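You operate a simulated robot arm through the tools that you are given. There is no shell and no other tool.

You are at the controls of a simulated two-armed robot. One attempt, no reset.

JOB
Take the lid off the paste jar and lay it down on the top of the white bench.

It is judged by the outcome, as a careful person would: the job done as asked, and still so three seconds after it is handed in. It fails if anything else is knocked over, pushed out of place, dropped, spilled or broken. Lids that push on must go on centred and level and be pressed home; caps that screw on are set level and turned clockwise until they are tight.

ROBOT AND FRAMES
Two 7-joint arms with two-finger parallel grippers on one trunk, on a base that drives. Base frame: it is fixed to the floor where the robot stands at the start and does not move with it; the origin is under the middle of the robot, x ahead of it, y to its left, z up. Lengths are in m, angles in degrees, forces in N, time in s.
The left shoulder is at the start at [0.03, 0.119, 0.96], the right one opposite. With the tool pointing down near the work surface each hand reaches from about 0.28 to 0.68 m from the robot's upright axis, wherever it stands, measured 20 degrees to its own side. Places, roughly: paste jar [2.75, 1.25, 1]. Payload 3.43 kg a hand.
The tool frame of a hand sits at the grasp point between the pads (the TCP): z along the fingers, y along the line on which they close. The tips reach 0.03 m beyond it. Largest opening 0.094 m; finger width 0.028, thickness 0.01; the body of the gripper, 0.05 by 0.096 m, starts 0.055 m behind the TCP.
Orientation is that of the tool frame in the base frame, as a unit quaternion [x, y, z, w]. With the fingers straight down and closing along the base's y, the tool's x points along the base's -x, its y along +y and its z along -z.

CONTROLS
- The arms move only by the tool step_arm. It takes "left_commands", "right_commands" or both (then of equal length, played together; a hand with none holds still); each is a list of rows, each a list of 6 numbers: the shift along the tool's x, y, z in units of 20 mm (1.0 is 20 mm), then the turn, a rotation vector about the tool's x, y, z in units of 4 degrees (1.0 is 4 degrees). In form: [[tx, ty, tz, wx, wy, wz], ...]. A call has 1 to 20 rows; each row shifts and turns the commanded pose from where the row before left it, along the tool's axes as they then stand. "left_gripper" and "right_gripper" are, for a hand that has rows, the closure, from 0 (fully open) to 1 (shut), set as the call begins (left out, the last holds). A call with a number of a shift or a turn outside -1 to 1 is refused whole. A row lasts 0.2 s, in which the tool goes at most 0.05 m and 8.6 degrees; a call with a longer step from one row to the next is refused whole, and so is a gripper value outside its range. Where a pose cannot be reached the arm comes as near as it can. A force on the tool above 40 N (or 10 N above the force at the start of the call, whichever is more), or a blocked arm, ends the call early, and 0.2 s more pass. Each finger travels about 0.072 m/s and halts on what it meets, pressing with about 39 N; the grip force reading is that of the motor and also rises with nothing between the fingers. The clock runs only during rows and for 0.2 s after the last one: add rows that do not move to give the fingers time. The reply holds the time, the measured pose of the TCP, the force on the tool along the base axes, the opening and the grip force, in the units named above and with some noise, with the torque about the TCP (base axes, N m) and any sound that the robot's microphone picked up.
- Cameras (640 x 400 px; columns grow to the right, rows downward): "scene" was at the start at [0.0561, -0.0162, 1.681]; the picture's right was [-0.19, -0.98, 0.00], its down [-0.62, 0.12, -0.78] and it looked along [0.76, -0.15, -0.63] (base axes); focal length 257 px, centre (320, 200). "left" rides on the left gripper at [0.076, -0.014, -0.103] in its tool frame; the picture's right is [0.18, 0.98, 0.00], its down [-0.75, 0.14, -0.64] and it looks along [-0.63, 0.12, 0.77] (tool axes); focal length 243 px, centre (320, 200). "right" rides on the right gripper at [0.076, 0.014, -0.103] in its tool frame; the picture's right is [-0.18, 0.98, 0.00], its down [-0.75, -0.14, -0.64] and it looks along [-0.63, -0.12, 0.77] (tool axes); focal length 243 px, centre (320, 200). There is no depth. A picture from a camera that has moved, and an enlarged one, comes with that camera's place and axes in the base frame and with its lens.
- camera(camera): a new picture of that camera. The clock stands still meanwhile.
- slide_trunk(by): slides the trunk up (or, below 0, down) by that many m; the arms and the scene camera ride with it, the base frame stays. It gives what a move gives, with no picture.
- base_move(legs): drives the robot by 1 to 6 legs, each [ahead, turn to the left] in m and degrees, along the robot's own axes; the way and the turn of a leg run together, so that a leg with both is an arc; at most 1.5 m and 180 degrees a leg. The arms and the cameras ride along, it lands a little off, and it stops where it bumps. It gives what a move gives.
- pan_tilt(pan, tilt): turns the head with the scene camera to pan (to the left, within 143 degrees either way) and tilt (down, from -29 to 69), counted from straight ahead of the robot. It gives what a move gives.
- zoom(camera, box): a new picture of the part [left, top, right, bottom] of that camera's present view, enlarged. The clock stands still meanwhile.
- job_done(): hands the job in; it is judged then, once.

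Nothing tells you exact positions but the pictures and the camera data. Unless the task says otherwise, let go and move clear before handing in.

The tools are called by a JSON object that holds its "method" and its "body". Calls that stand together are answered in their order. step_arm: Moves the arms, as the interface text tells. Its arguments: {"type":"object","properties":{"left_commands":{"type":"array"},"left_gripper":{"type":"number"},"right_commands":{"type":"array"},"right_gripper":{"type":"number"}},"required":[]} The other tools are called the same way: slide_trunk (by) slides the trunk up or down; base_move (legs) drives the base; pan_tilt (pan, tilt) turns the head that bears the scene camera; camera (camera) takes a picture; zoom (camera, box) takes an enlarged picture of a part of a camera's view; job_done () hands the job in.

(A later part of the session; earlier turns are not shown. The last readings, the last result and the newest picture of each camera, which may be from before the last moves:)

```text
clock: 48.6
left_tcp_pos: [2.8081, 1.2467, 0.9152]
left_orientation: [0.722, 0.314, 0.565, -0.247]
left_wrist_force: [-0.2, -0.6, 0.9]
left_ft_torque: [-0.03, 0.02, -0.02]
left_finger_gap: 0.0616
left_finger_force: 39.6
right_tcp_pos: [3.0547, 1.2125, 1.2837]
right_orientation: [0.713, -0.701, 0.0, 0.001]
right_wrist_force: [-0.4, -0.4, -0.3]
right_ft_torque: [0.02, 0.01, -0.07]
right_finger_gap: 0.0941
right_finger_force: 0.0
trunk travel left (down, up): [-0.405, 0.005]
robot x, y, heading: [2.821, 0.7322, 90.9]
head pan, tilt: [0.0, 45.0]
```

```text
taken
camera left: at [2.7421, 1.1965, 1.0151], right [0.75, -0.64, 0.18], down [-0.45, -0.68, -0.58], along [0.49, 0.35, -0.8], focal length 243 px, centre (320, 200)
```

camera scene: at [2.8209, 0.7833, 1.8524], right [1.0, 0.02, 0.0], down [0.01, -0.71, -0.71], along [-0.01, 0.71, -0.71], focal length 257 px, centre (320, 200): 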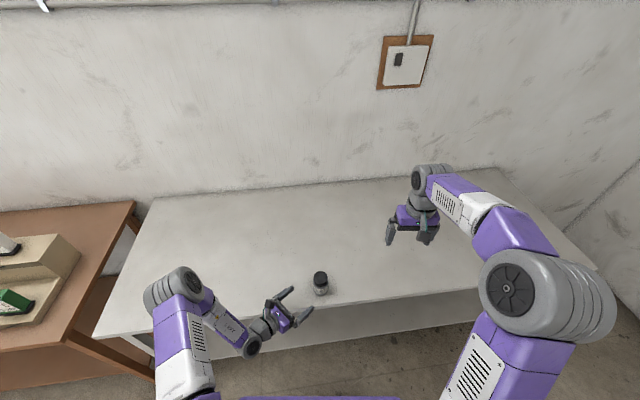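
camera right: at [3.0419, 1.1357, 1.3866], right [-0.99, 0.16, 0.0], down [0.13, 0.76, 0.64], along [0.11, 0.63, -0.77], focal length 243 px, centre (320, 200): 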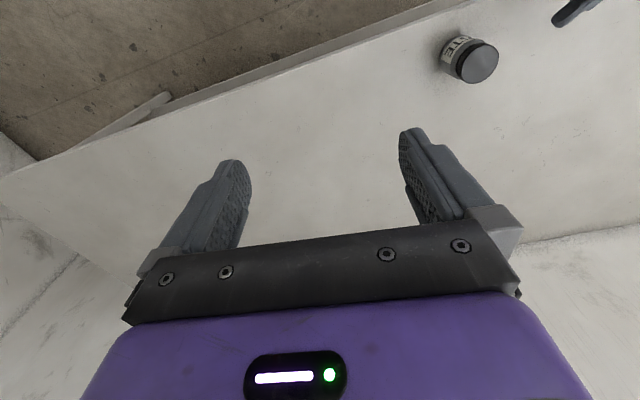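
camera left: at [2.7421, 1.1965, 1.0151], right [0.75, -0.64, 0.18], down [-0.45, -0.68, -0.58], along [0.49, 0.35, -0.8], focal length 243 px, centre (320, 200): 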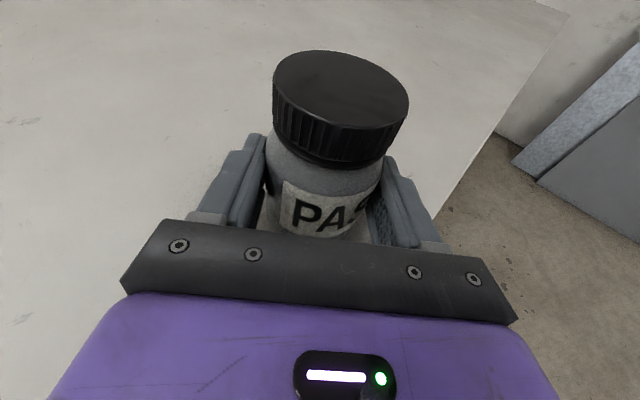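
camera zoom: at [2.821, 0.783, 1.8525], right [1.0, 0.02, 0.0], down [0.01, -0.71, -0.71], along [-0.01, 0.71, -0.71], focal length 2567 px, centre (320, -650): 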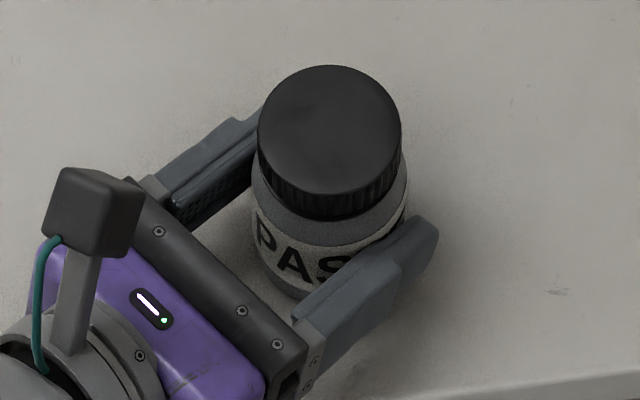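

The jar is firmly held (gap 6.2 cm, 39.6 N) and shifted only ~1.7 mm, putting the lid at about [2.8147, 1.253]. Next I pre-rotate the right hand 80° clockwise (seen from above), high and clear, to leave room for counter-clockwise unscrewing.

{"method": "step_arm", "body": {"right_commands": [[0, 0, 0, 0, 0, 1], [0, 0, 0, 0, 0, 1], [0, 0, 0, 0, 0, 1], [0, 0, 0, 0, 0, 1], [0, 0, 0, 0, 0, 1], [0, 0, 0, 0, 0, 1], [0, 0, 0, 0, 0, 1], [0, 0, 0, 0, 0, 1], [0, 0, 0, 0, 0, 1], [0, 0, 0, 0, 0, 1], [0, 0, 0, 0, 0, 1], [0, 0, 0, 0, 0, 1], [0, 0, 0, 0, 0, 1], [0, 0, 0, 0, 0, 1], [0, 0, 0, 0, 0, 1], [0, 0, 0, 0, 0, 1], [0, 0, 0, 0, 0, 1], [0, 0, 0, 0, 0, 1], [0, 0, 0, 0, 0, 1], [0, 0, 0, 0, 0, 1]]}}

{"method": "camera", "body": {"camera": "scene"}}

```text
clock: 52.8
left_tcp_pos: [2.8078, 1.2464, 0.9166]
left_orientation: [0.722, 0.314, 0.565, -0.247]
left_wrist_force: [0.5, 0.2, 1.0]
left_ft_torque: [0.01, -0.04, 0.0]
left_finger_gap: 0.0591
left_finger_force: 39.1
right_tcp_pos: [3.0542, 1.2128, 1.2843]
right_orientation: [-0.096, 0.995, 0.0, 0.0]
right_wrist_force: [0.6, 0.1, 1.1]
right_ft_torque: [0.03, -0.02, -0.01]
right_finger_gap: 0.0941
right_finger_force: 0.0
trunk travel left (down, up): [-0.405, 0.005]
robot x, y, heading: [2.82, 0.731, 90.9]
head pan, tilt: [0.0, 45.0]
```

```text
taken
camera scene: at [2.8211, 0.783, 1.8525], right [1.0, 0.02, 0.0], down [0.01, -0.71, -0.71], along [-0.01, 0.71, -0.71], focal length 257 px, centre (320, 200)
```

scene: 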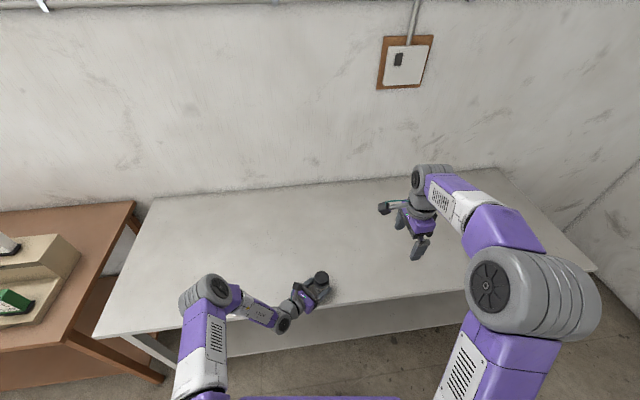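

The right hand is rotated with its closing axis roughly along base y. Next I move it over the lid at z = 1.10, about 10 cm above the lid with the fingertips.

{"method": "step_arm", "body": {"right_commands": [[0.71, 0.266, 0.576, 0, 0, 0], [0.71, 0.266, 0.576, 0, 0, 0], [0.71, 0.266, 0.576, 0, 0, 0], [0.71, 0.266, 0.576, 0, 0, 0], [0.71, 0.266, 0.576, 0, 0, 0], [0.71, 0.266, 0.576, 0, 0, 0], [0.71, 0.266, 0.576, 0, 0, 0], [0.71, 0.266, 0.576, 0, 0, 0], [0.71, 0.266, 0.576, 0, 0, 0], [0.71, 0.266, 0.576, 0, 0, 0], [0.71, 0.266, 0.576, 0, 0, 0], [0.71, 0.266, 0.576, 0, 0, 0], [0.71, 0.266, 0.576, 0, 0, 0], [0.71, 0.266, 0.576, 0, 0, 0], [0.71, 0.266, 0.576, 0, 0, 0], [0.71, 0.266, 0.576, 0, 0, 0]]}}

{"method": "camera", "body": {"camera": "scene"}}

{"method": "camera", "body": {"camera": "right"}}

{"method": "camera", "body": {"camera": "left"}}

```text
clock: 56.2
left_tcp_pos: [2.8078, 1.2463, 0.9169]
left_orientation: [0.722, 0.313, 0.565, -0.246]
left_wrist_force: [-0.9, 1.0, -0.1]
left_ft_torque: [-0.04, -0.03, -0.03]
left_finger_gap: 0.0588
left_finger_force: 38.6
right_tcp_pos: [2.8152, 1.2531, 1.0998]
right_orientation: [-0.096, 0.995, 0.0, 0.0]
right_wrist_force: [0.3, -0.2, 0.1]
right_ft_torque: [0.02, 0.01, 0.02]
right_finger_gap: 0.0939
right_finger_force: 0.0
trunk travel left (down, up): [-0.405, 0.005]
robot x, y, heading: [2.8185, 0.7339, 91.0]
head pan, tilt: [0.0, 45.0]
```

```text
taken
camera scene: at [2.8205, 0.7833, 1.8524], right [1.0, 0.02, 0.0], down [0.01, -0.71, -0.71], along [-0.01, 0.71, -0.71], focal length 257 px, centre (320, 200)
```

scene: 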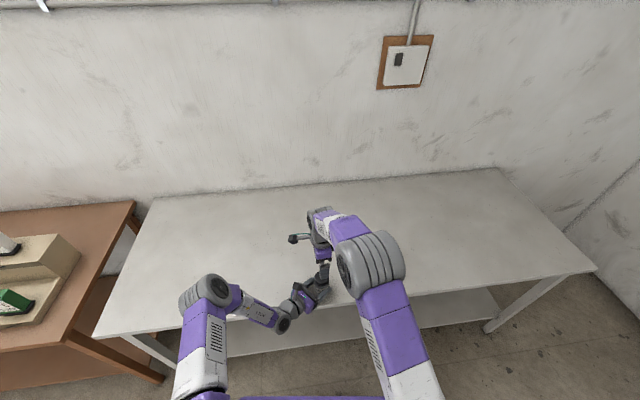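

```text
taken
camera right: at [2.7377, 1.2513, 1.2025], right [-0.01, 1.0, 0.0], down [0.77, 0.01, 0.64], along [0.64, 0.01, -0.77], focal length 243 px, centre (320, 200)
```

right: 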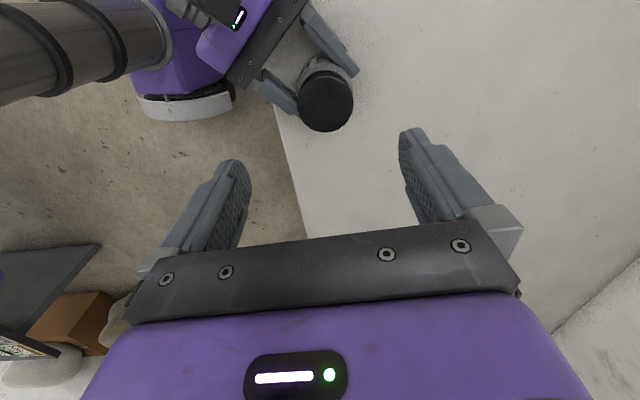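

```text
taken
camera left: at [2.7419, 1.1966, 1.015], right [0.75, -0.64, 0.18], down [-0.45, -0.68, -0.58], along [0.49, 0.35, -0.8], focal length 243 px, centre (320, 200)
```

left: 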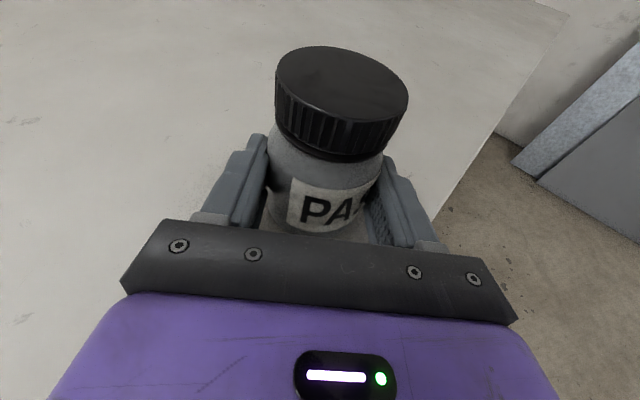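

The right hand is right above the lid, but the left gap reading crept from 61.6 to 58.8 mm. I'll look closely at how the jar sits in the left grip before going on.

{"method": "zoom", "body": {"camera": "left", "box": [220, 30, 420, 155]}}

{"method": "zoom", "body": {"camera": "left", "box": [220, 120, 420, 245]}}

{"method": "zoom", "body": {"camera": "right", "box": [220, 20, 420, 145]}}

{"method": "zoom", "body": {"camera": "scene", "box": [272, 255, 368, 315]}}

```text
3.20 times, centred on (320, 92) of left
camera zoom: at [2.7419, 1.1966, 1.015], right [0.75, -0.64, 0.18], down [-0.45, -0.68, -0.58], along [0.49, 0.35, -0.8], focal length 776 px, centre (320, 544)
```

zoom: 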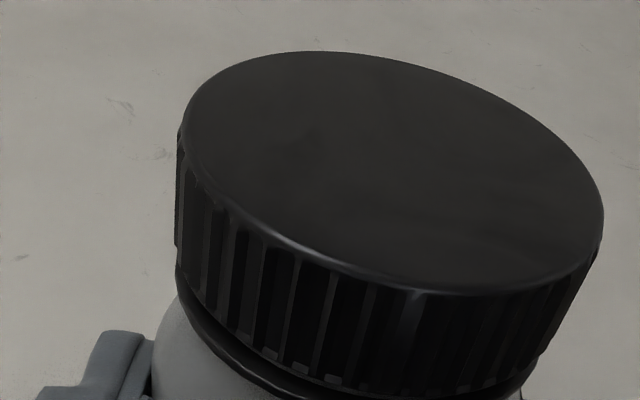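

```text
3.20 times, centred on (320, 182) of left
camera zoom: at [2.7419, 1.1966, 1.015], right [0.75, -0.64, 0.18], down [-0.45, -0.68, -0.58], along [0.49, 0.35, -0.8], focal length 776 px, centre (320, 256)
```

zoom: 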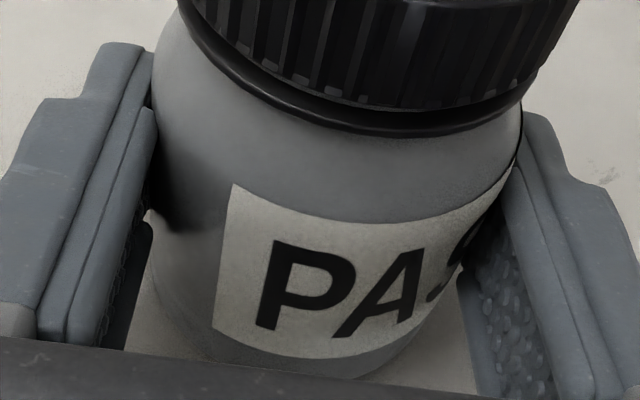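

```text
3.20 times, centred on (320, 82) of right
camera zoom: at [2.7377, 1.2513, 1.2025], right [-0.01, 1.0, 0.0], down [0.77, 0.01, 0.64], along [0.64, 0.01, -0.77], focal length 776 px, centre (320, 576)
```

zoom: 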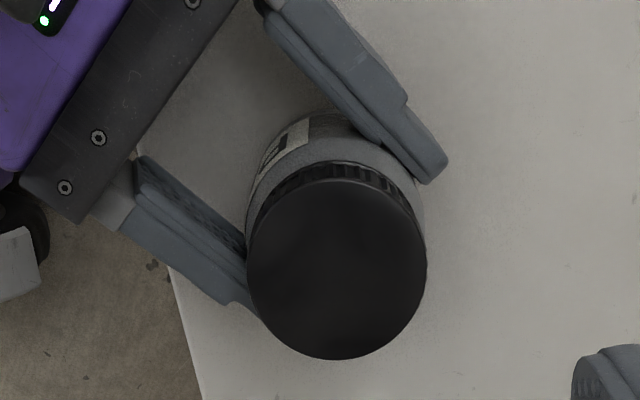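

```text
6.67 times, centred on (320, 285) of scene
camera zoom: at [2.8205, 0.7833, 1.8524], right [1.0, 0.02, 0.0], down [0.01, -0.71, -0.71], along [-0.01, 0.71, -0.71], focal length 1711 px, centre (320, -367)
```

zoom: 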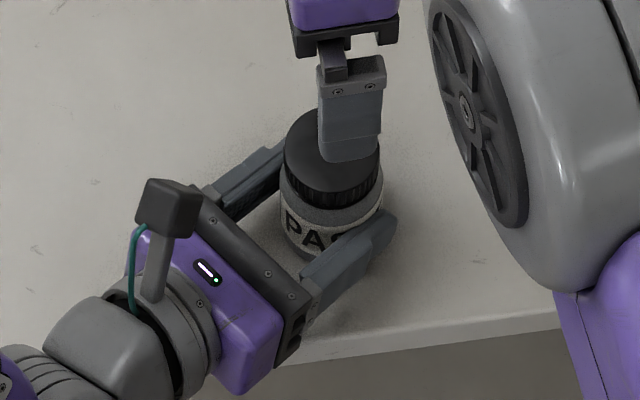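

The jar has rotated a few degrees and slid ~3-4 mm as the second finger took up contact; lid now near [2.817, 1.256]. I'll wait a couple of seconds to see whether it is stable.

{"method": "step_arm", "body": {"right_commands": [[0, 0, 0, 0, 0, 0], [0, 0, 0, 0, 0, 0], [0, 0, 0, 0, 0, 0], [0, 0, 0, 0, 0, 0], [0, 0, 0, 0, 0, 0], [0, 0, 0, 0, 0, 0], [0, 0, 0, 0, 0, 0], [0, 0, 0, 0, 0, 0], [0, 0, 0, 0, 0, 0], [0, 0, 0, 0, 0, 0], [0, 0, 0, 0, 0, 0], [0, 0, 0, 0, 0, 0], [0, 0, 0, 0, 0, 0], [0, 0, 0, 0, 0, 0], [0, 0, 0, 0, 0, 0]]}}

{"method": "zoom", "body": {"camera": "left", "box": [220, 120, 420, 245]}}

{"method": "zoom", "body": {"camera": "right", "box": [220, 20, 420, 145]}}

```text
clock: 59.4
left_tcp_pos: [2.8069, 1.246, 0.9145]
left_orientation: [0.722, 0.314, 0.565, -0.247]
left_wrist_force: [-1.7, 0.4, 0.1]
left_ft_torque: [-0.02, -0.05, -0.01]
left_finger_gap: 0.0587
left_finger_force: 38.7
right_tcp_pos: [2.8153, 1.2531, 1.1005]
right_orientation: [-0.097, 0.995, 0.0, 0.0]
right_wrist_force: [0.5, -0.2, -0.3]
right_ft_torque: [0.0, -0.01, -0.02]
right_finger_gap: 0.0942
right_finger_force: 0.1
trunk travel left (down, up): [-0.405, 0.005]
robot x, y, heading: [2.8227, 0.7322, 91.1]
head pan, tilt: [0.0, 45.0]
```

```text
3.20 times, centred on (320, 182) of left
camera zoom: at [2.742, 1.1965, 1.015], right [0.75, -0.64, 0.18], down [-0.45, -0.68, -0.58], along [0.49, 0.35, -0.8], focal length 776 px, centre (320, 256)
```

zoom: 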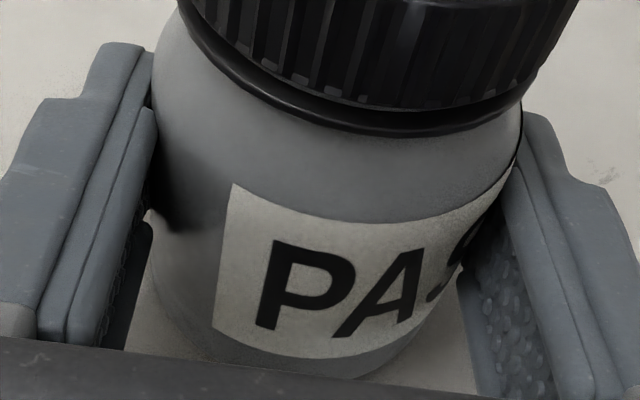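

```text
3.20 times, centred on (320, 82) of right
camera zoom: at [2.7383, 1.2513, 1.2026], right [-0.01, 1.0, 0.0], down [0.77, 0.01, 0.64], along [0.64, 0.01, -0.77], focal length 776 px, centre (320, 576)
```

zoom: 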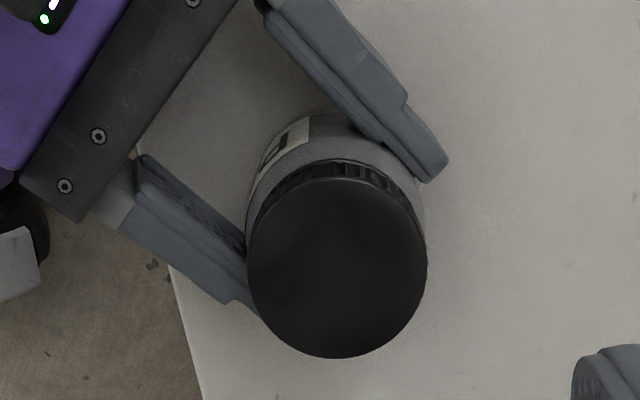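

The jar is now stable in the left grip. I'll trim the right hand onto the lid centre (about [2.817, 1.2565]), set its opening to ~7 cm, and descend to just above the lid.

{"method": "step_arm", "body": {"right_commands": [[-0.115, 0.15, 0, 0, 0, 0], [0, 0, 0.8, 0, 0, 0], [0, 0, 0.8, 0, 0, 0], [0, 0, 0.8, 0, 0, 0], [0, 0, 0.8, 0, 0, 0], [0, 0, 0.8, 0, 0, 0]], "right_gripper": 0.25}}

{"method": "camera", "body": {"camera": "right"}}

{"method": "camera", "body": {"camera": "left"}}

{"method": "zoom", "body": {"camera": "scene", "box": [272, 255, 368, 315]}}

```text
clock: 60.8
left_tcp_pos: [2.8073, 1.2468, 0.9167]
left_orientation: [0.722, 0.314, 0.565, -0.247]
left_wrist_force: [0.3, 0.1, 1.2]
left_ft_torque: [-0.03, -0.01, -0.01]
left_finger_gap: 0.0587
left_finger_force: 39.1
right_tcp_pos: [2.8184, 1.2558, 1.0204]
right_orientation: [-0.097, 0.995, 0.0, 0.001]
right_wrist_force: [-0.3, -0.3, 0.6]
right_ft_torque: [-0.01, 0.0, -0.01]
right_finger_gap: 0.0705
right_finger_force: 0.0
trunk travel left (down, up): [-0.405, 0.005]
robot x, y, heading: [2.8215, 0.7295, 90.9]
head pan, tilt: [0.0, 45.0]
```

```text
taken
camera right: at [2.7402, 1.2545, 1.1221], right [-0.01, 1.0, 0.0], down [0.77, 0.01, 0.64], along [0.64, 0.01, -0.77], focal length 243 px, centre (320, 200)
```

right: 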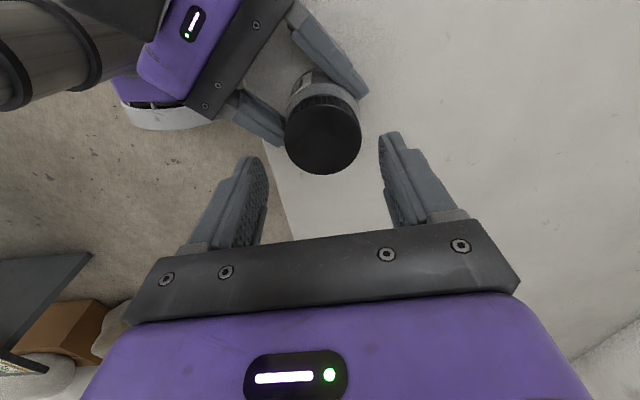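

```text
taken
camera left: at [2.7421, 1.1965, 1.015], right [0.75, -0.64, 0.18], down [-0.45, -0.68, -0.58], along [0.49, 0.35, -0.8], focal length 243 px, centre (320, 200)
```

left: 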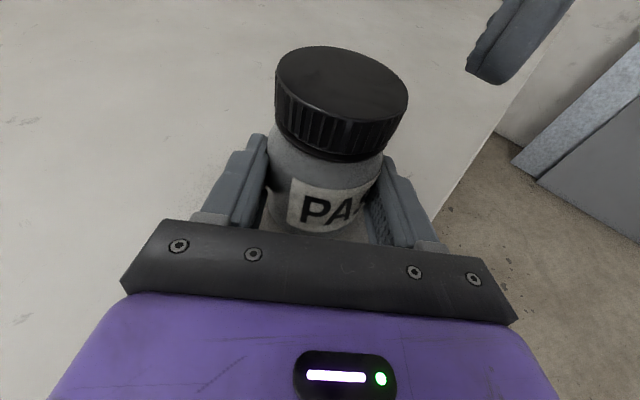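

```text
6.67 times, centred on (320, 285) of scene
camera zoom: at [2.8209, 0.7832, 1.8524], right [1.0, 0.02, 0.0], down [0.01, -0.71, -0.71], along [-0.01, 0.71, -0.71], focal length 1711 px, centre (320, -367)
```

zoom: 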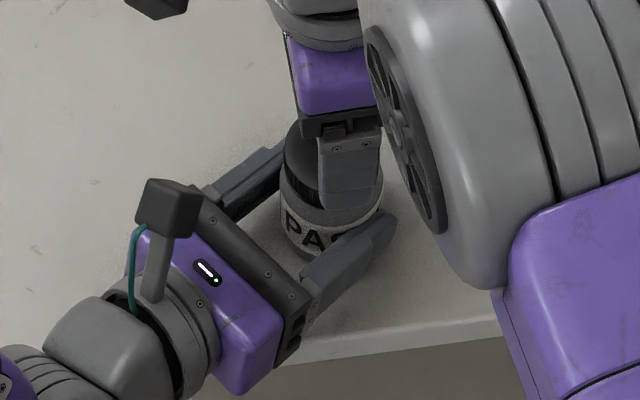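

Lid sits between the right fingers. I'll zoom the right camera to compute the lid centre from both its edges precisely.

{"method": "zoom", "body": {"camera": "right", "box": [272, 80, 368, 140]}}

{"method": "zoom", "body": {"camera": "right", "box": [240, 80, 400, 180]}}

```text
6.67 times, centred on (320, 110) of right
camera zoom: at [2.7402, 1.2545, 1.1221], right [-0.01, 1.0, 0.0], down [0.77, 0.01, 0.64], along [0.64, 0.01, -0.77], focal length 1618 px, centre (320, 800)
```

zoom: 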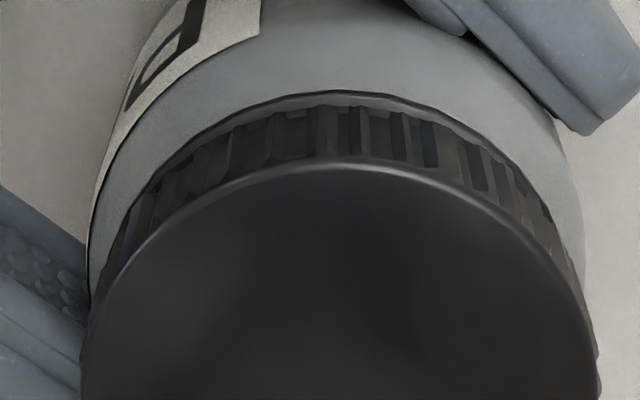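

```text
4.00 times, centred on (320, 130) of right
camera zoom: at [2.7402, 1.2545, 1.1221], right [-0.01, 1.0, 0.0], down [0.77, 0.01, 0.64], along [0.64, 0.01, -0.77], focal length 970 px, centre (320, 480)
```

zoom: 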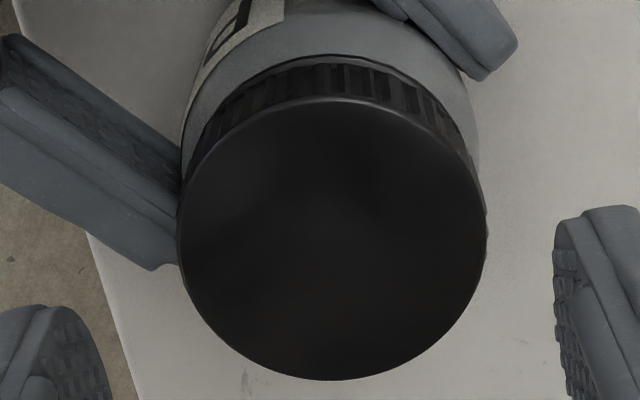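

Lid centre computes to [2.8182, 1.2568], within 1 mm of the right hand. I'll descend 3.7 cm so the fingertips reach the lid's lower edge (tips at z ≈ 0.953).

{"method": "step_arm", "body": {"right_commands": [[0, 0.05, 0.467, 0, 0, 0], [0, 0, 0.467, 0, 0, 0], [0, 0, 0.467, 0, 0, 0], [0, 0, 0.467, 0, 0, 0], [0, 0, 0, 0, 0, 0]]}}

{"method": "camera", "body": {"camera": "right"}}

{"method": "camera", "body": {"camera": "left"}}

{"method": "zoom", "body": {"camera": "scene", "box": [272, 255, 368, 315]}}

```text
clock: 62.0
left_tcp_pos: [2.8064, 1.2463, 0.9162]
left_orientation: [0.722, 0.313, 0.565, -0.246]
left_wrist_force: [-0.3, 0.0, -0.4]
left_ft_torque: [-0.01, 0.0, 0.02]
left_finger_gap: 0.0585
left_finger_force: 39.2
right_tcp_pos: [2.8179, 1.258, 0.9827]
right_orientation: [-0.098, 0.995, -0.001, 0.0]
right_wrist_force: [-0.2, 0.1, -0.1]
right_ft_torque: [0.02, 0.01, 0.0]
right_finger_gap: 0.0705
right_finger_force: 0.0
trunk travel left (down, up): [-0.405, 0.005]
robot x, y, heading: [2.8227, 0.7324, 90.9]
head pan, tilt: [0.0, 45.0]
```

```text
taken
camera right: at [2.7396, 1.2552, 1.0854], right [-0.01, 1.0, 0.0], down [0.77, 0.01, 0.64], along [0.64, 0.01, -0.77], focal length 243 px, centre (320, 200)
```

right: 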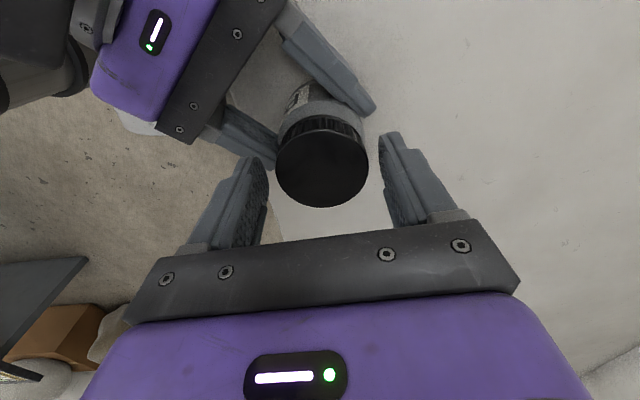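

```text
taken
camera left: at [2.7421, 1.1965, 1.015], right [0.75, -0.64, 0.18], down [-0.45, -0.68, -0.58], along [0.49, 0.35, -0.8], focal length 243 px, centre (320, 200)
```

left: 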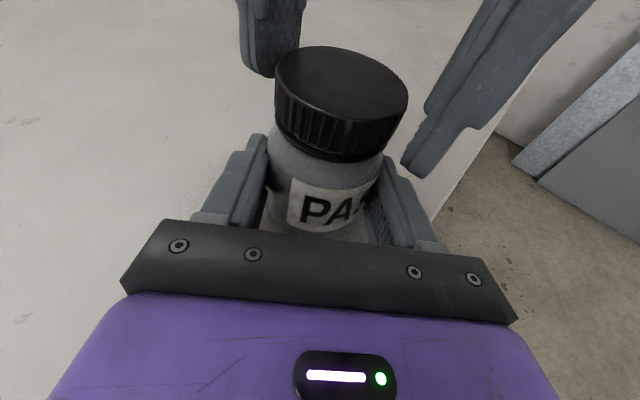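

```text
6.67 times, centred on (320, 285) of scene
camera zoom: at [2.8211, 0.7831, 1.8525], right [1.0, 0.02, 0.0], down [0.01, -0.71, -0.71], along [-0.01, 0.71, -0.71], focal length 1711 px, centre (320, -367)
```

zoom: 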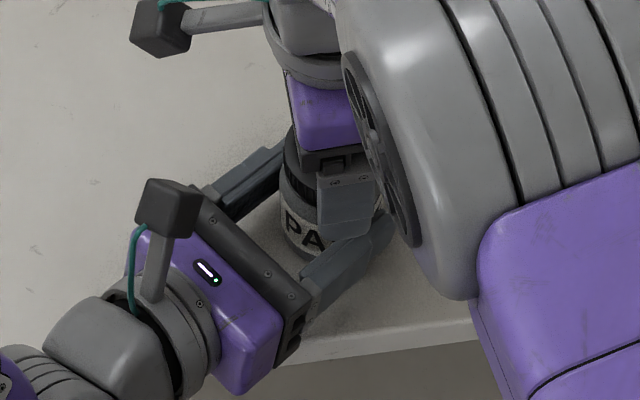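

Both right fingers straddle the lid at the correct height with no contact forces. I'll close the right gripper on the lid.

{"method": "step_arm", "body": {"right_commands": [[0, 0, 0, 0, 0, 0], [0, 0, 0, 0, 0, 0], [0, 0, 0, 0, 0, 0], [0, 0, 0, 0, 0, 0], [0, 0, 0, 0, 0, 0]], "right_gripper": 0.65}}

{"method": "camera", "body": {"camera": "left"}}

{"method": "camera", "body": {"camera": "right"}}

```text
clock: 63.2
left_tcp_pos: [2.8065, 1.2461, 0.9163]
left_orientation: [0.722, 0.314, 0.565, -0.247]
left_wrist_force: [-0.9, -8.4, 3.3]
left_ft_torque: [0.37, -0.06, -0.05]
left_finger_gap: 0.0589
left_finger_force: 38.7
right_tcp_pos: [2.8173, 1.2576, 0.9829]
right_orientation: [-0.096, 0.995, 0.001, 0.0]
right_wrist_force: [2.0, 8.1, -2.3]
right_ft_torque: [0.19, 0.0, 0.01]
right_finger_gap: 0.0509
right_finger_force: 39.0
trunk travel left (down, up): [-0.405, 0.005]
robot x, y, heading: [2.8201, 0.7294, 90.8]
head pan, tilt: [0.0, 45.0]
```

```text
taken
camera left: at [2.7423, 1.1963, 1.015], right [0.75, -0.64, 0.18], down [-0.45, -0.68, -0.58], along [0.49, 0.35, -0.8], focal length 243 px, centre (320, 200)
```

left: 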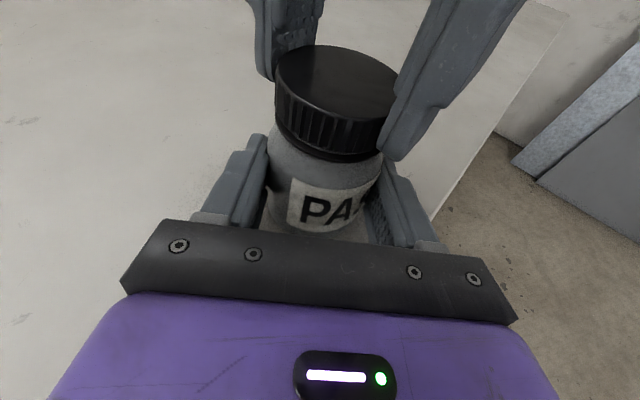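

```text
taken
camera right: at [2.7397, 1.2556, 1.0858], right [-0.01, 1.0, 0.0], down [0.77, 0.01, 0.64], along [0.64, 0.01, -0.77], focal length 243 px, centre (320, 200)
```

right: 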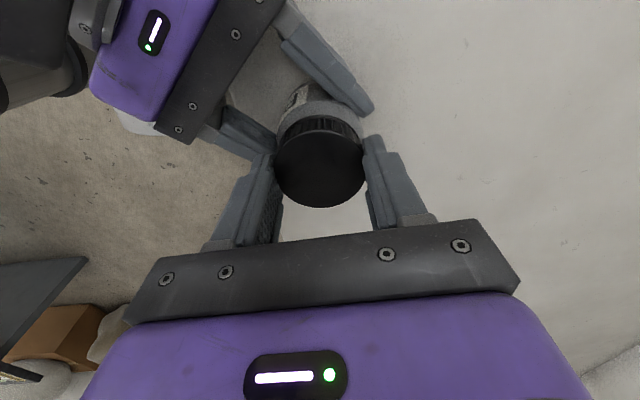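

The lid is gripped (gap 50.9 mm, 39 N), with a mild 8 N side load. I'll ease the right hand 1 mm toward +y to relieve it, then try a first 16° counter-clockwise turn and watch the torque.

{"method": "step_arm", "body": {"right_commands": [[0, 0.05, 0, 0, 0, 0], [0, 0, 0, 0, 0, 0]]}}

{"method": "step_arm", "body": {"right_commands": [[0, 0, 0, 0, 0, -1], [0, 0, 0, 0, 0, -1], [0, 0, 0, 0, 0, -1], [0, 0, 0, 0, 0, -1]]}}

{"method": "camera", "body": {"camera": "left"}}

{"method": "camera", "body": {"camera": "right"}}

```text
clock: 63.8
left_tcp_pos: [2.807, 1.2459, 0.9166]
left_orientation: [0.722, 0.315, 0.564, -0.247]
left_wrist_force: [-1.5, -6.2, 1.4]
left_ft_torque: [0.17, -0.14, -0.05]
left_finger_gap: 0.0586
left_finger_force: 38.3
right_tcp_pos: [2.8168, 1.2576, 0.9826]
right_orientation: [-0.096, 0.995, -0.001, 0.0]
right_wrist_force: [0.4, 5.9, -0.6]
right_ft_torque: [0.19, -0.02, 0.02]
right_finger_gap: 0.0508
right_finger_force: 39.2
trunk travel left (down, up): [-0.405, 0.005]
robot x, y, heading: [2.8197, 0.7319, 90.8]
head pan, tilt: [0.0, 45.0]
```

```text
clock: 64.8
left_tcp_pos: [2.8073, 1.247, 0.9169]
left_orientation: [0.723, 0.314, 0.564, -0.247]
left_wrist_force: [-0.1, -2.8, -0.4]
left_ft_torque: [0.06, -0.08, -0.03]
left_finger_gap: 0.0586
left_finger_force: 38.7
right_tcp_pos: [2.8168, 1.2582, 0.9827]
right_orientation: [-0.235, 0.972, 0.0, -0.001]
right_wrist_force: [0.8, 2.8, 0.9]
right_ft_torque: [0.13, -0.06, 0.0]
right_finger_gap: 0.0509
right_finger_force: 38.7
trunk travel left (down, up): [-0.405, 0.005]
robot x, y, heading: [2.821, 0.7318, 90.8]
head pan, tilt: [0.0, 45.0]
```

```text
taken
camera left: at [2.7419, 1.1966, 1.015], right [0.75, -0.64, 0.18], down [-0.45, -0.68, -0.58], along [0.49, 0.35, -0.8], focal length 243 px, centre (320, 200)
```

left: 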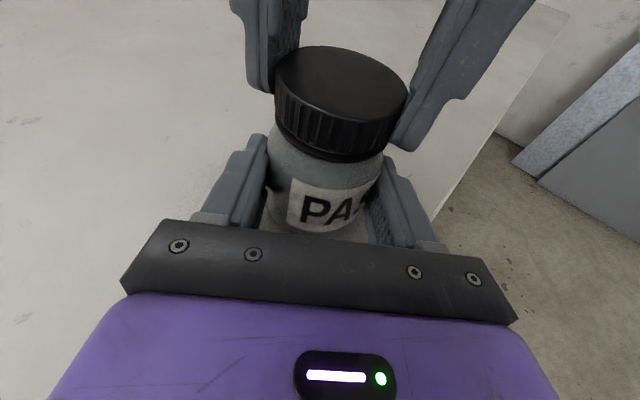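

```text
taken
camera right: at [2.7424, 1.2347, 1.0855], right [-0.29, 0.96, 0.0], down [0.73, 0.22, 0.64], along [0.62, 0.18, -0.77], focal length 243 px, centre (320, 200)
```

right: 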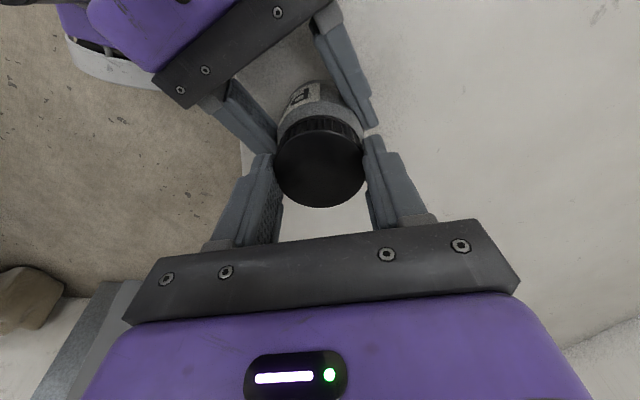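

The right hand turned 16° with almost no resistance and the jar label stayed still. I'll zoom on the lid's ribs, then keep turning.

{"method": "zoom", "body": {"camera": "left", "box": [240, 40, 440, 165]}}

{"method": "step_arm", "body": {"right_commands": [[0, 0, 0, 0, 0, -1], [0, 0, 0, 0, 0, -1], [0, 0, 0, 0, 0, -1], [0, 0, 0, 0, 0, -1], [0, 0, 0, 0, 0, -1]]}}

{"method": "zoom", "body": {"camera": "left", "box": [240, 40, 440, 165]}}

```text
3.20 times, centred on (340, 102) of left
camera zoom: at [2.7419, 1.1966, 1.015], right [0.75, -0.64, 0.18], down [-0.45, -0.68, -0.58], along [0.49, 0.35, -0.8], focal length 776 px, centre (256, 512)
```

zoom: 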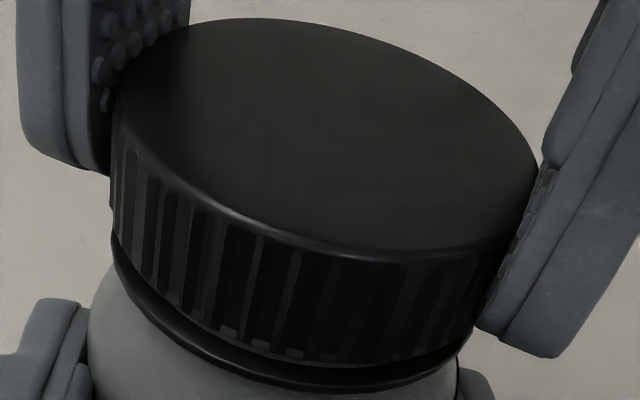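

```text
clock: 66.0
left_tcp_pos: [2.8054, 1.2466, 0.9163]
left_orientation: [0.722, 0.313, 0.565, -0.247]
left_wrist_force: [-0.3, -0.4, 0.3]
left_ft_torque: [0.0, -0.06, 0.01]
left_finger_gap: 0.0585
left_finger_force: 39.5
right_tcp_pos: [2.8172, 1.2564, 0.9824]
right_orientation: [-0.401, 0.916, 0.0, 0.001]
right_wrist_force: [1.5, 1.0, 0.7]
right_ft_torque: [0.04, -0.08, -0.01]
right_finger_gap: 0.0507
right_finger_force: 39.5
trunk travel left (down, up): [-0.405, 0.005]
robot x, y, heading: [2.8173, 0.7313, 90.9]
head pan, tilt: [0.0, 45.0]
```

```text
3.20 times, centred on (340, 102) of left
camera zoom: at [2.7419, 1.1967, 1.015], right [0.75, -0.64, 0.18], down [-0.44, -0.68, -0.58], along [0.49, 0.35, -0.8], focal length 776 px, centre (256, 512)
```

zoom: 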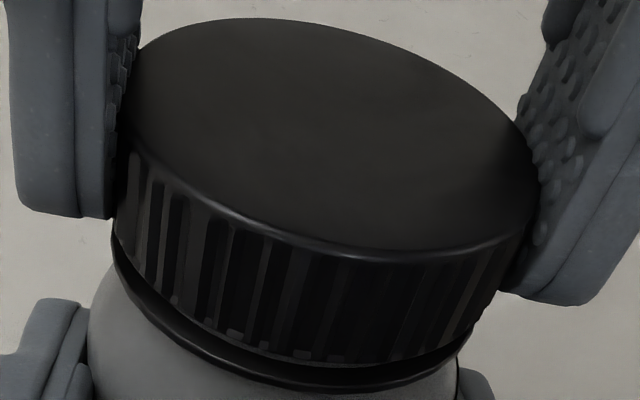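

There's essentially no reaction torque while the jar stays still, so the lid is turning. I'll continue 80° counter-clockwise, watching for vertical force or sounds.

{"method": "step_arm", "body": {"right_commands": [[0, 0, 0, 0, 0, -1], [0, 0, 0, 0, 0, -1], [0, 0, 0, 0, 0, -1], [0, 0, 0, 0, 0, -1], [0, 0, 0, 0, 0, -1], [0, 0, 0, 0, 0, -1], [0, 0, 0, 0, 0, -1], [0, 0, 0, 0, 0, -1], [0, 0, 0, 0, 0, -1], [0, 0, 0, 0, 0, -1]]}}

{"method": "zoom", "body": {"camera": "left", "box": [240, 40, 440, 165]}}

{"method": "zoom", "body": {"camera": "scene", "box": [256, 235, 384, 315]}}

```text
clock: 68.2
left_tcp_pos: [2.807, 1.2477, 0.9163]
left_orientation: [0.723, 0.314, 0.564, -0.247]
left_wrist_force: [-4.8, 4.8, -1.7]
left_ft_torque: [-0.26, -0.15, 0.14]
left_finger_gap: 0.0586
left_finger_force: 39.2
right_tcp_pos: [2.8172, 1.2567, 0.9832]
right_orientation: [-0.69, 0.724, 0.0, 0.0]
right_wrist_force: [5.2, -3.9, 3.6]
right_ft_torque: [-0.08, -0.23, 0.01]
right_finger_gap: 0.0509
right_finger_force: 39.0
trunk travel left (down, up): [-0.405, 0.005]
robot x, y, heading: [2.8171, 0.7305, 91.0]
head pan, tilt: [0.0, 45.0]
```

```text
3.20 times, centred on (340, 102) of left
camera zoom: at [2.7418, 1.1966, 1.015], right [0.75, -0.64, 0.18], down [-0.44, -0.68, -0.58], along [0.49, 0.36, -0.8], focal length 776 px, centre (256, 512)
```

zoom: 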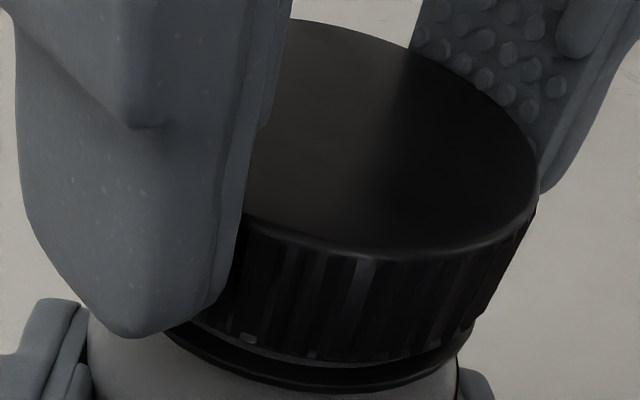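

```text
5.00 times, centred on (320, 275) of scene
camera zoom: at [2.8211, 0.7831, 1.8524], right [1.0, 0.02, 0.0], down [0.01, -0.71, -0.71], along [-0.01, 0.71, -0.71], focal length 1284 px, centre (320, -175)
```

zoom: 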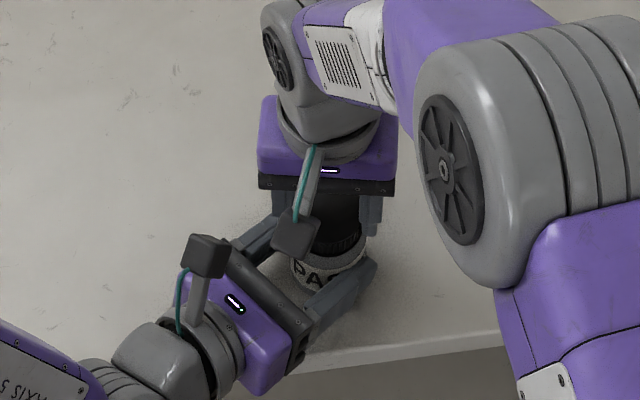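

76° turned so far, with only a few newtons of load (about 3.6 N upward, suggesting the lid is rising slightly). I'll keep turning with a very slight upward drift.

{"method": "step_arm", "body": {"right_commands": [[0, 0, -0.005, 0, 0, -1], [0, 0, -0.005, 0, 0, -1], [0, 0, -0.005, 0, 0, -1], [0, 0, -0.005, 0, 0, -1], [0, 0, -0.005, 0, 0, -1], [0, 0, -0.005, 0, 0, -1], [0, 0, -0.005, 0, 0, -1], [0, 0, -0.005, 0, 0, -1], [0, 0, -0.005, 0, 0, -1], [0, 0, -0.005, 0, 0, -1]]}}

{"method": "zoom", "body": {"camera": "left", "box": [240, 40, 440, 165]}}

{"method": "zoom", "body": {"camera": "scene", "box": [256, 235, 384, 315]}}

```text
clock: 70.4
left_tcp_pos: [2.8063, 1.2467, 0.9157]
left_orientation: [0.721, 0.315, 0.564, -0.248]
left_wrist_force: [-10.6, 5.0, -0.3]
left_ft_torque: [-0.26, -0.37, 0.16]
left_finger_gap: 0.0589
left_finger_force: 39.1
right_tcp_pos: [2.8182, 1.2583, 0.9838]
right_orientation: [0.896, -0.445, 0.0, 0.0]
right_wrist_force: [10.7, -5.1, 0.6]
right_ft_torque: [-0.2, -0.27, 0.0]
right_finger_gap: 0.0508
right_finger_force: 38.5
trunk travel left (down, up): [-0.405, 0.005]
robot x, y, heading: [2.8219, 0.7307, 91.0]
head pan, tilt: [0.0, 45.0]
```

```text
3.20 times, centred on (340, 102) of left
camera zoom: at [2.7417, 1.1968, 1.0151], right [0.75, -0.64, 0.18], down [-0.44, -0.68, -0.58], along [0.49, 0.36, -0.8], focal length 776 px, centre (256, 512)
```

zoom: 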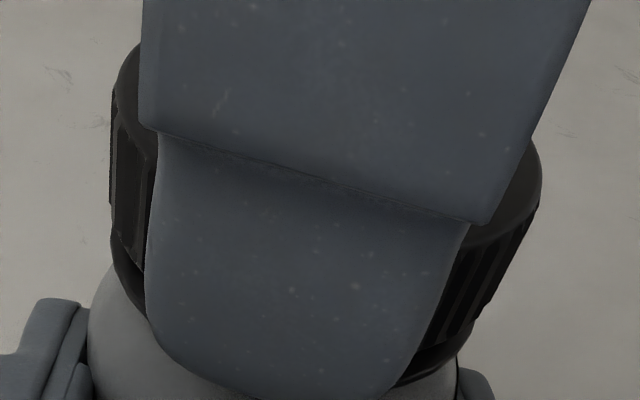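

```text
5.00 times, centred on (320, 275) of scene
camera zoom: at [2.8211, 0.7832, 1.8524], right [1.0, 0.02, 0.0], down [0.01, -0.71, -0.71], along [-0.01, 0.71, -0.71], focal length 1284 px, centre (320, -175)
```

zoom: 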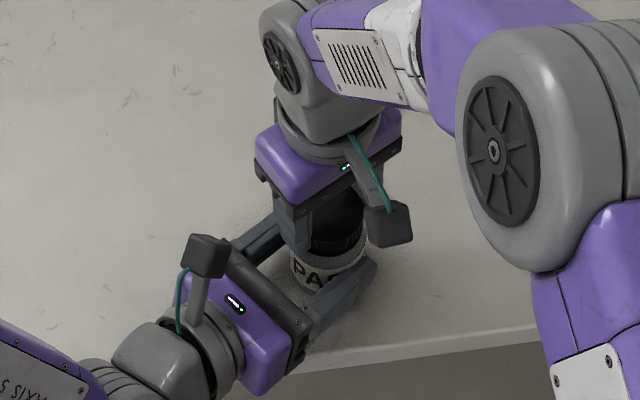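

116° turned; a sideways load of ~12 N has built from a small centring offset. I'll shift the right hand ~1.5 mm to relieve it and keep turning.

{"method": "step_arm", "body": {"right_commands": [[0.035, -0.018, 0, 0, 0, 0], [0.03, -0.017, 0, 0, 0, 0], [0, 0, 0, 0, 0, 0]]}}

{"method": "step_arm", "body": {"right_commands": [[0, 0, -0.005, 0, 0, -1], [0, 0, -0.005, 0, 0, -1], [0, 0, -0.005, 0, 0, -1], [0, 0, -0.005, 0, 0, -1], [0, 0, -0.005, 0, 0, -1], [0, 0, -0.005, 0, 0, -1], [0, 0, -0.005, 0, 0, -1], [0, 0, -0.005, 0, 0, -1], [0, 0, -0.005, 0, 0, -1], [0, 0, -0.005, 0, 0, -1]]}}

{"method": "camera", "body": {"camera": "left"}}

{"method": "camera", "body": {"camera": "right"}}

{"method": "camera", "body": {"camera": "scene"}}

```text
clock: 71.2
left_tcp_pos: [2.8087, 1.2466, 0.9173]
left_orientation: [0.722, 0.314, 0.564, -0.247]
left_wrist_force: [-7.6, 1.6, 0.4]
left_ft_torque: [-0.01, -0.24, 0.1]
left_finger_gap: 0.0587
left_finger_force: 39.2
right_tcp_pos: [2.8188, 1.2571, 0.9831]
right_orientation: [0.896, -0.445, -0.001, 0.0]
right_wrist_force: [7.1, -1.5, 0.2]
right_ft_torque: [-0.07, -0.2, 0.0]
right_finger_gap: 0.0509
right_finger_force: 38.9
trunk travel left (down, up): [-0.405, 0.005]
robot x, y, heading: [2.8229, 0.7315, 91.0]
head pan, tilt: [0.0, 45.0]
```

```text
clock: 73.4
left_tcp_pos: [2.8076, 1.2461, 0.9161]
left_orientation: [0.722, 0.313, 0.565, -0.247]
left_wrist_force: [-5.1, -7.3, 4.0]
left_ft_torque: [0.36, -0.21, -0.01]
left_finger_gap: 0.0585
left_finger_force: 39.6
right_tcp_pos: [2.8185, 1.2566, 0.9854]
right_orientation: [0.994, -0.112, -0.001, -0.001]
right_wrist_force: [4.5, 7.3, -3.5]
right_ft_torque: [0.18, -0.16, -0.02]
right_finger_gap: 0.051
right_finger_force: 38.9
trunk travel left (down, up): [-0.405, 0.005]
robot x, y, heading: [2.8204, 0.7335, 90.9]
head pan, tilt: [0.0, 45.0]
```

```text
taken
camera left: at [2.7423, 1.1964, 1.0151], right [0.75, -0.64, 0.18], down [-0.45, -0.68, -0.58], along [0.49, 0.35, -0.8], focal length 243 px, centre (320, 200)
```

left: 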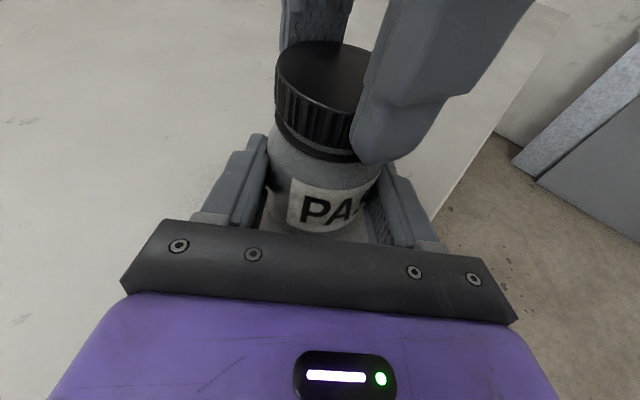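

```text
taken
camera right: at [2.8894, 1.2258, 1.0874], right [-0.4, -0.92, 0.0], down [-0.7, 0.3, 0.64], along [-0.59, 0.26, -0.77], focal length 243 px, centre (320, 200)
```

right: 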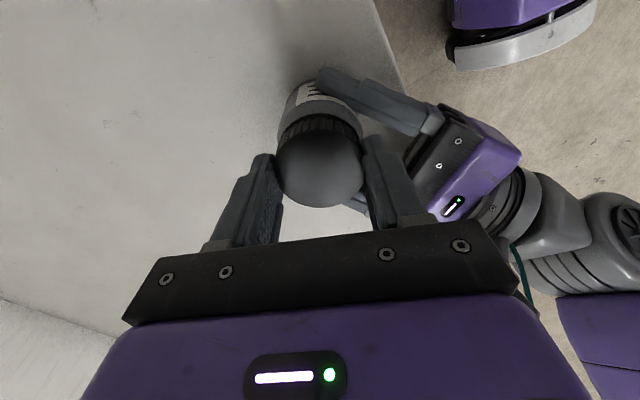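

```text
taken
camera scene: at [2.821, 0.7832, 1.8525], right [1.0, 0.02, 0.0], down [0.01, -0.71, -0.71], along [-0.01, 0.71, -0.71], focal length 257 px, centre (320, 200)
```

scene: 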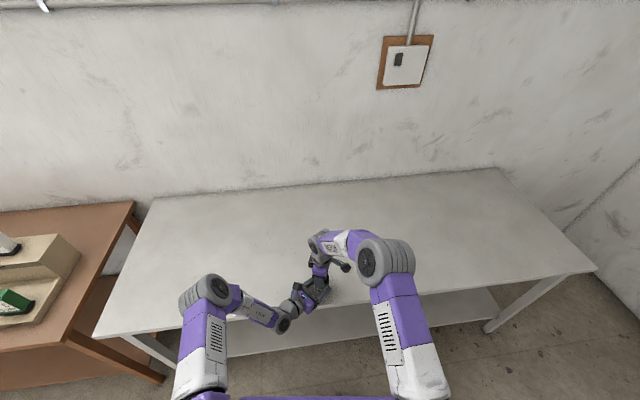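

156° turned with no sign of joint limits, and the lid looks slightly higher. I'll zoom in on the gap between lid and jar.

{"method": "zoom", "body": {"camera": "left", "box": [240, 40, 440, 165]}}

{"method": "zoom", "body": {"camera": "right", "box": [250, 70, 410, 170]}}

```text
3.20 times, centred on (340, 102) of left
camera zoom: at [2.7423, 1.1964, 1.0151], right [0.75, -0.64, 0.18], down [-0.45, -0.68, -0.58], along [0.49, 0.35, -0.8], focal length 776 px, centre (256, 512)
```

zoom: 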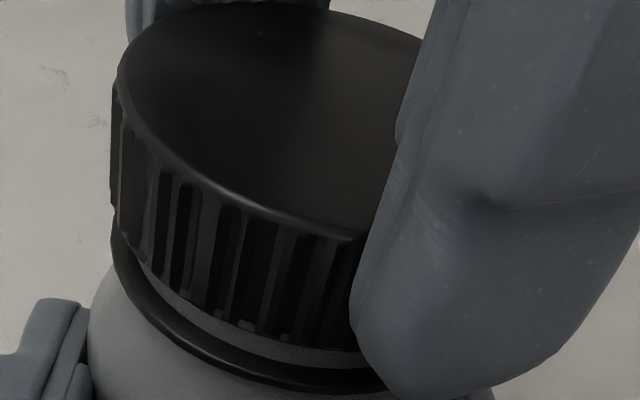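

```text
4.00 times, centred on (330, 120) of right
camera zoom: at [2.8894, 1.2258, 1.0874], right [-0.4, -0.92, 0.0], down [-0.7, 0.3, 0.64], along [-0.59, 0.26, -0.77], focal length 970 px, centre (280, 520)
```

zoom: 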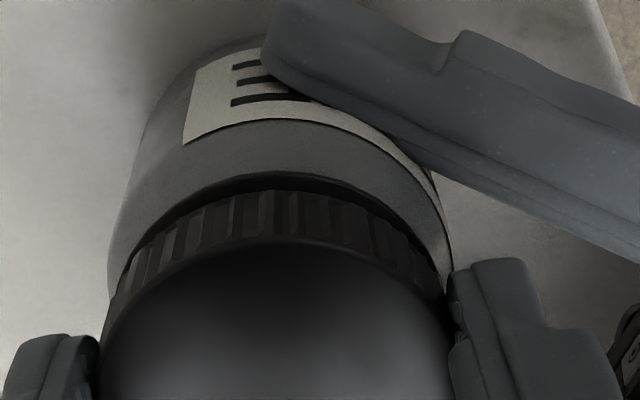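

A real gap has opened between lid and neck ring, so the thread is backing out (~2 mm so far). I'll continue another 60° in this grip, checking that the wrist tracks.

{"method": "step_arm", "body": {"right_commands": [[0, 0, -0.0015, 0, 0, -1], [0, 0, -0.0015, 0, 0, -1], [0, 0, -0.0015, 0, 0, -1], [0, 0, -0.0015, 0, 0, -1], [0, 0, -0.0015, 0, 0, -1], [0, 0, -0.0015, 0, 0, -1], [0, 0, -0.0015, 0, 0, -1], [0, 0, -0.0015, 0, 0, -1], [0, 0, -0.0015, 0, 0, -1], [0, 0, -0.0015, 0, 0, -1]]}}

{"method": "zoom", "body": {"camera": "left", "box": [240, 40, 440, 165]}}

{"method": "camera", "body": {"camera": "scene"}}

```text
clock: 75.6
left_tcp_pos: [2.807, 1.2467, 0.9168]
left_orientation: [0.723, 0.313, 0.565, -0.246]
left_wrist_force: [-3.1, -11.6, 5.0]
left_ft_torque: [0.51, -0.19, -0.05]
left_finger_gap: 0.0587
left_finger_force: 39.0
right_tcp_pos: [2.8181, 1.2575, 0.9856]
right_orientation: [0.972, 0.235, -0.001, -0.001]
right_wrist_force: [3.6, 12.0, -0.8]
right_ft_torque: [0.39, -0.11, 0.0]
right_finger_gap: 0.0509
right_finger_force: 38.9
trunk travel left (down, up): [-0.405, 0.005]
robot x, y, heading: [2.8203, 0.7325, 90.8]
head pan, tilt: [0.0, 45.0]
```

```text
3.20 times, centred on (340, 102) of left
camera zoom: at [2.7423, 1.1963, 1.0151], right [0.75, -0.64, 0.18], down [-0.45, -0.68, -0.58], along [0.49, 0.35, -0.8], focal length 776 px, centre (256, 512)
```

zoom: 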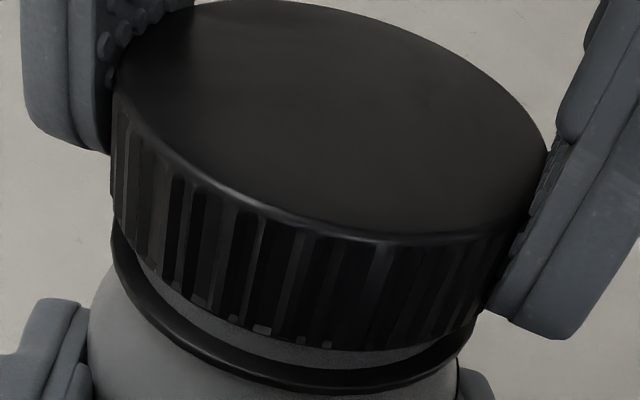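

```text
taken
camera scene: at [2.8212, 0.783, 1.8525], right [1.0, 0.02, 0.0], down [0.01, -0.71, -0.71], along [-0.01, 0.71, -0.71], focal length 257 px, centre (320, 200)
```

scene: 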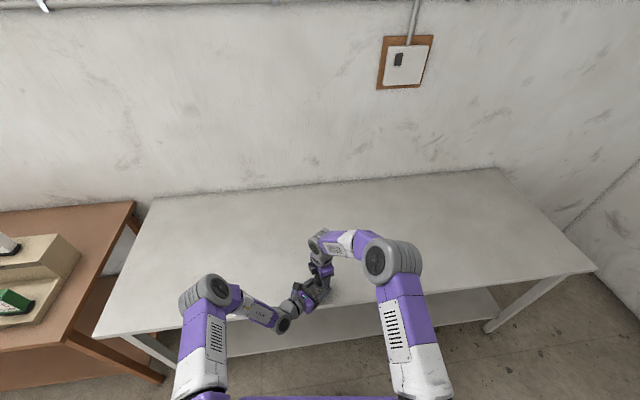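

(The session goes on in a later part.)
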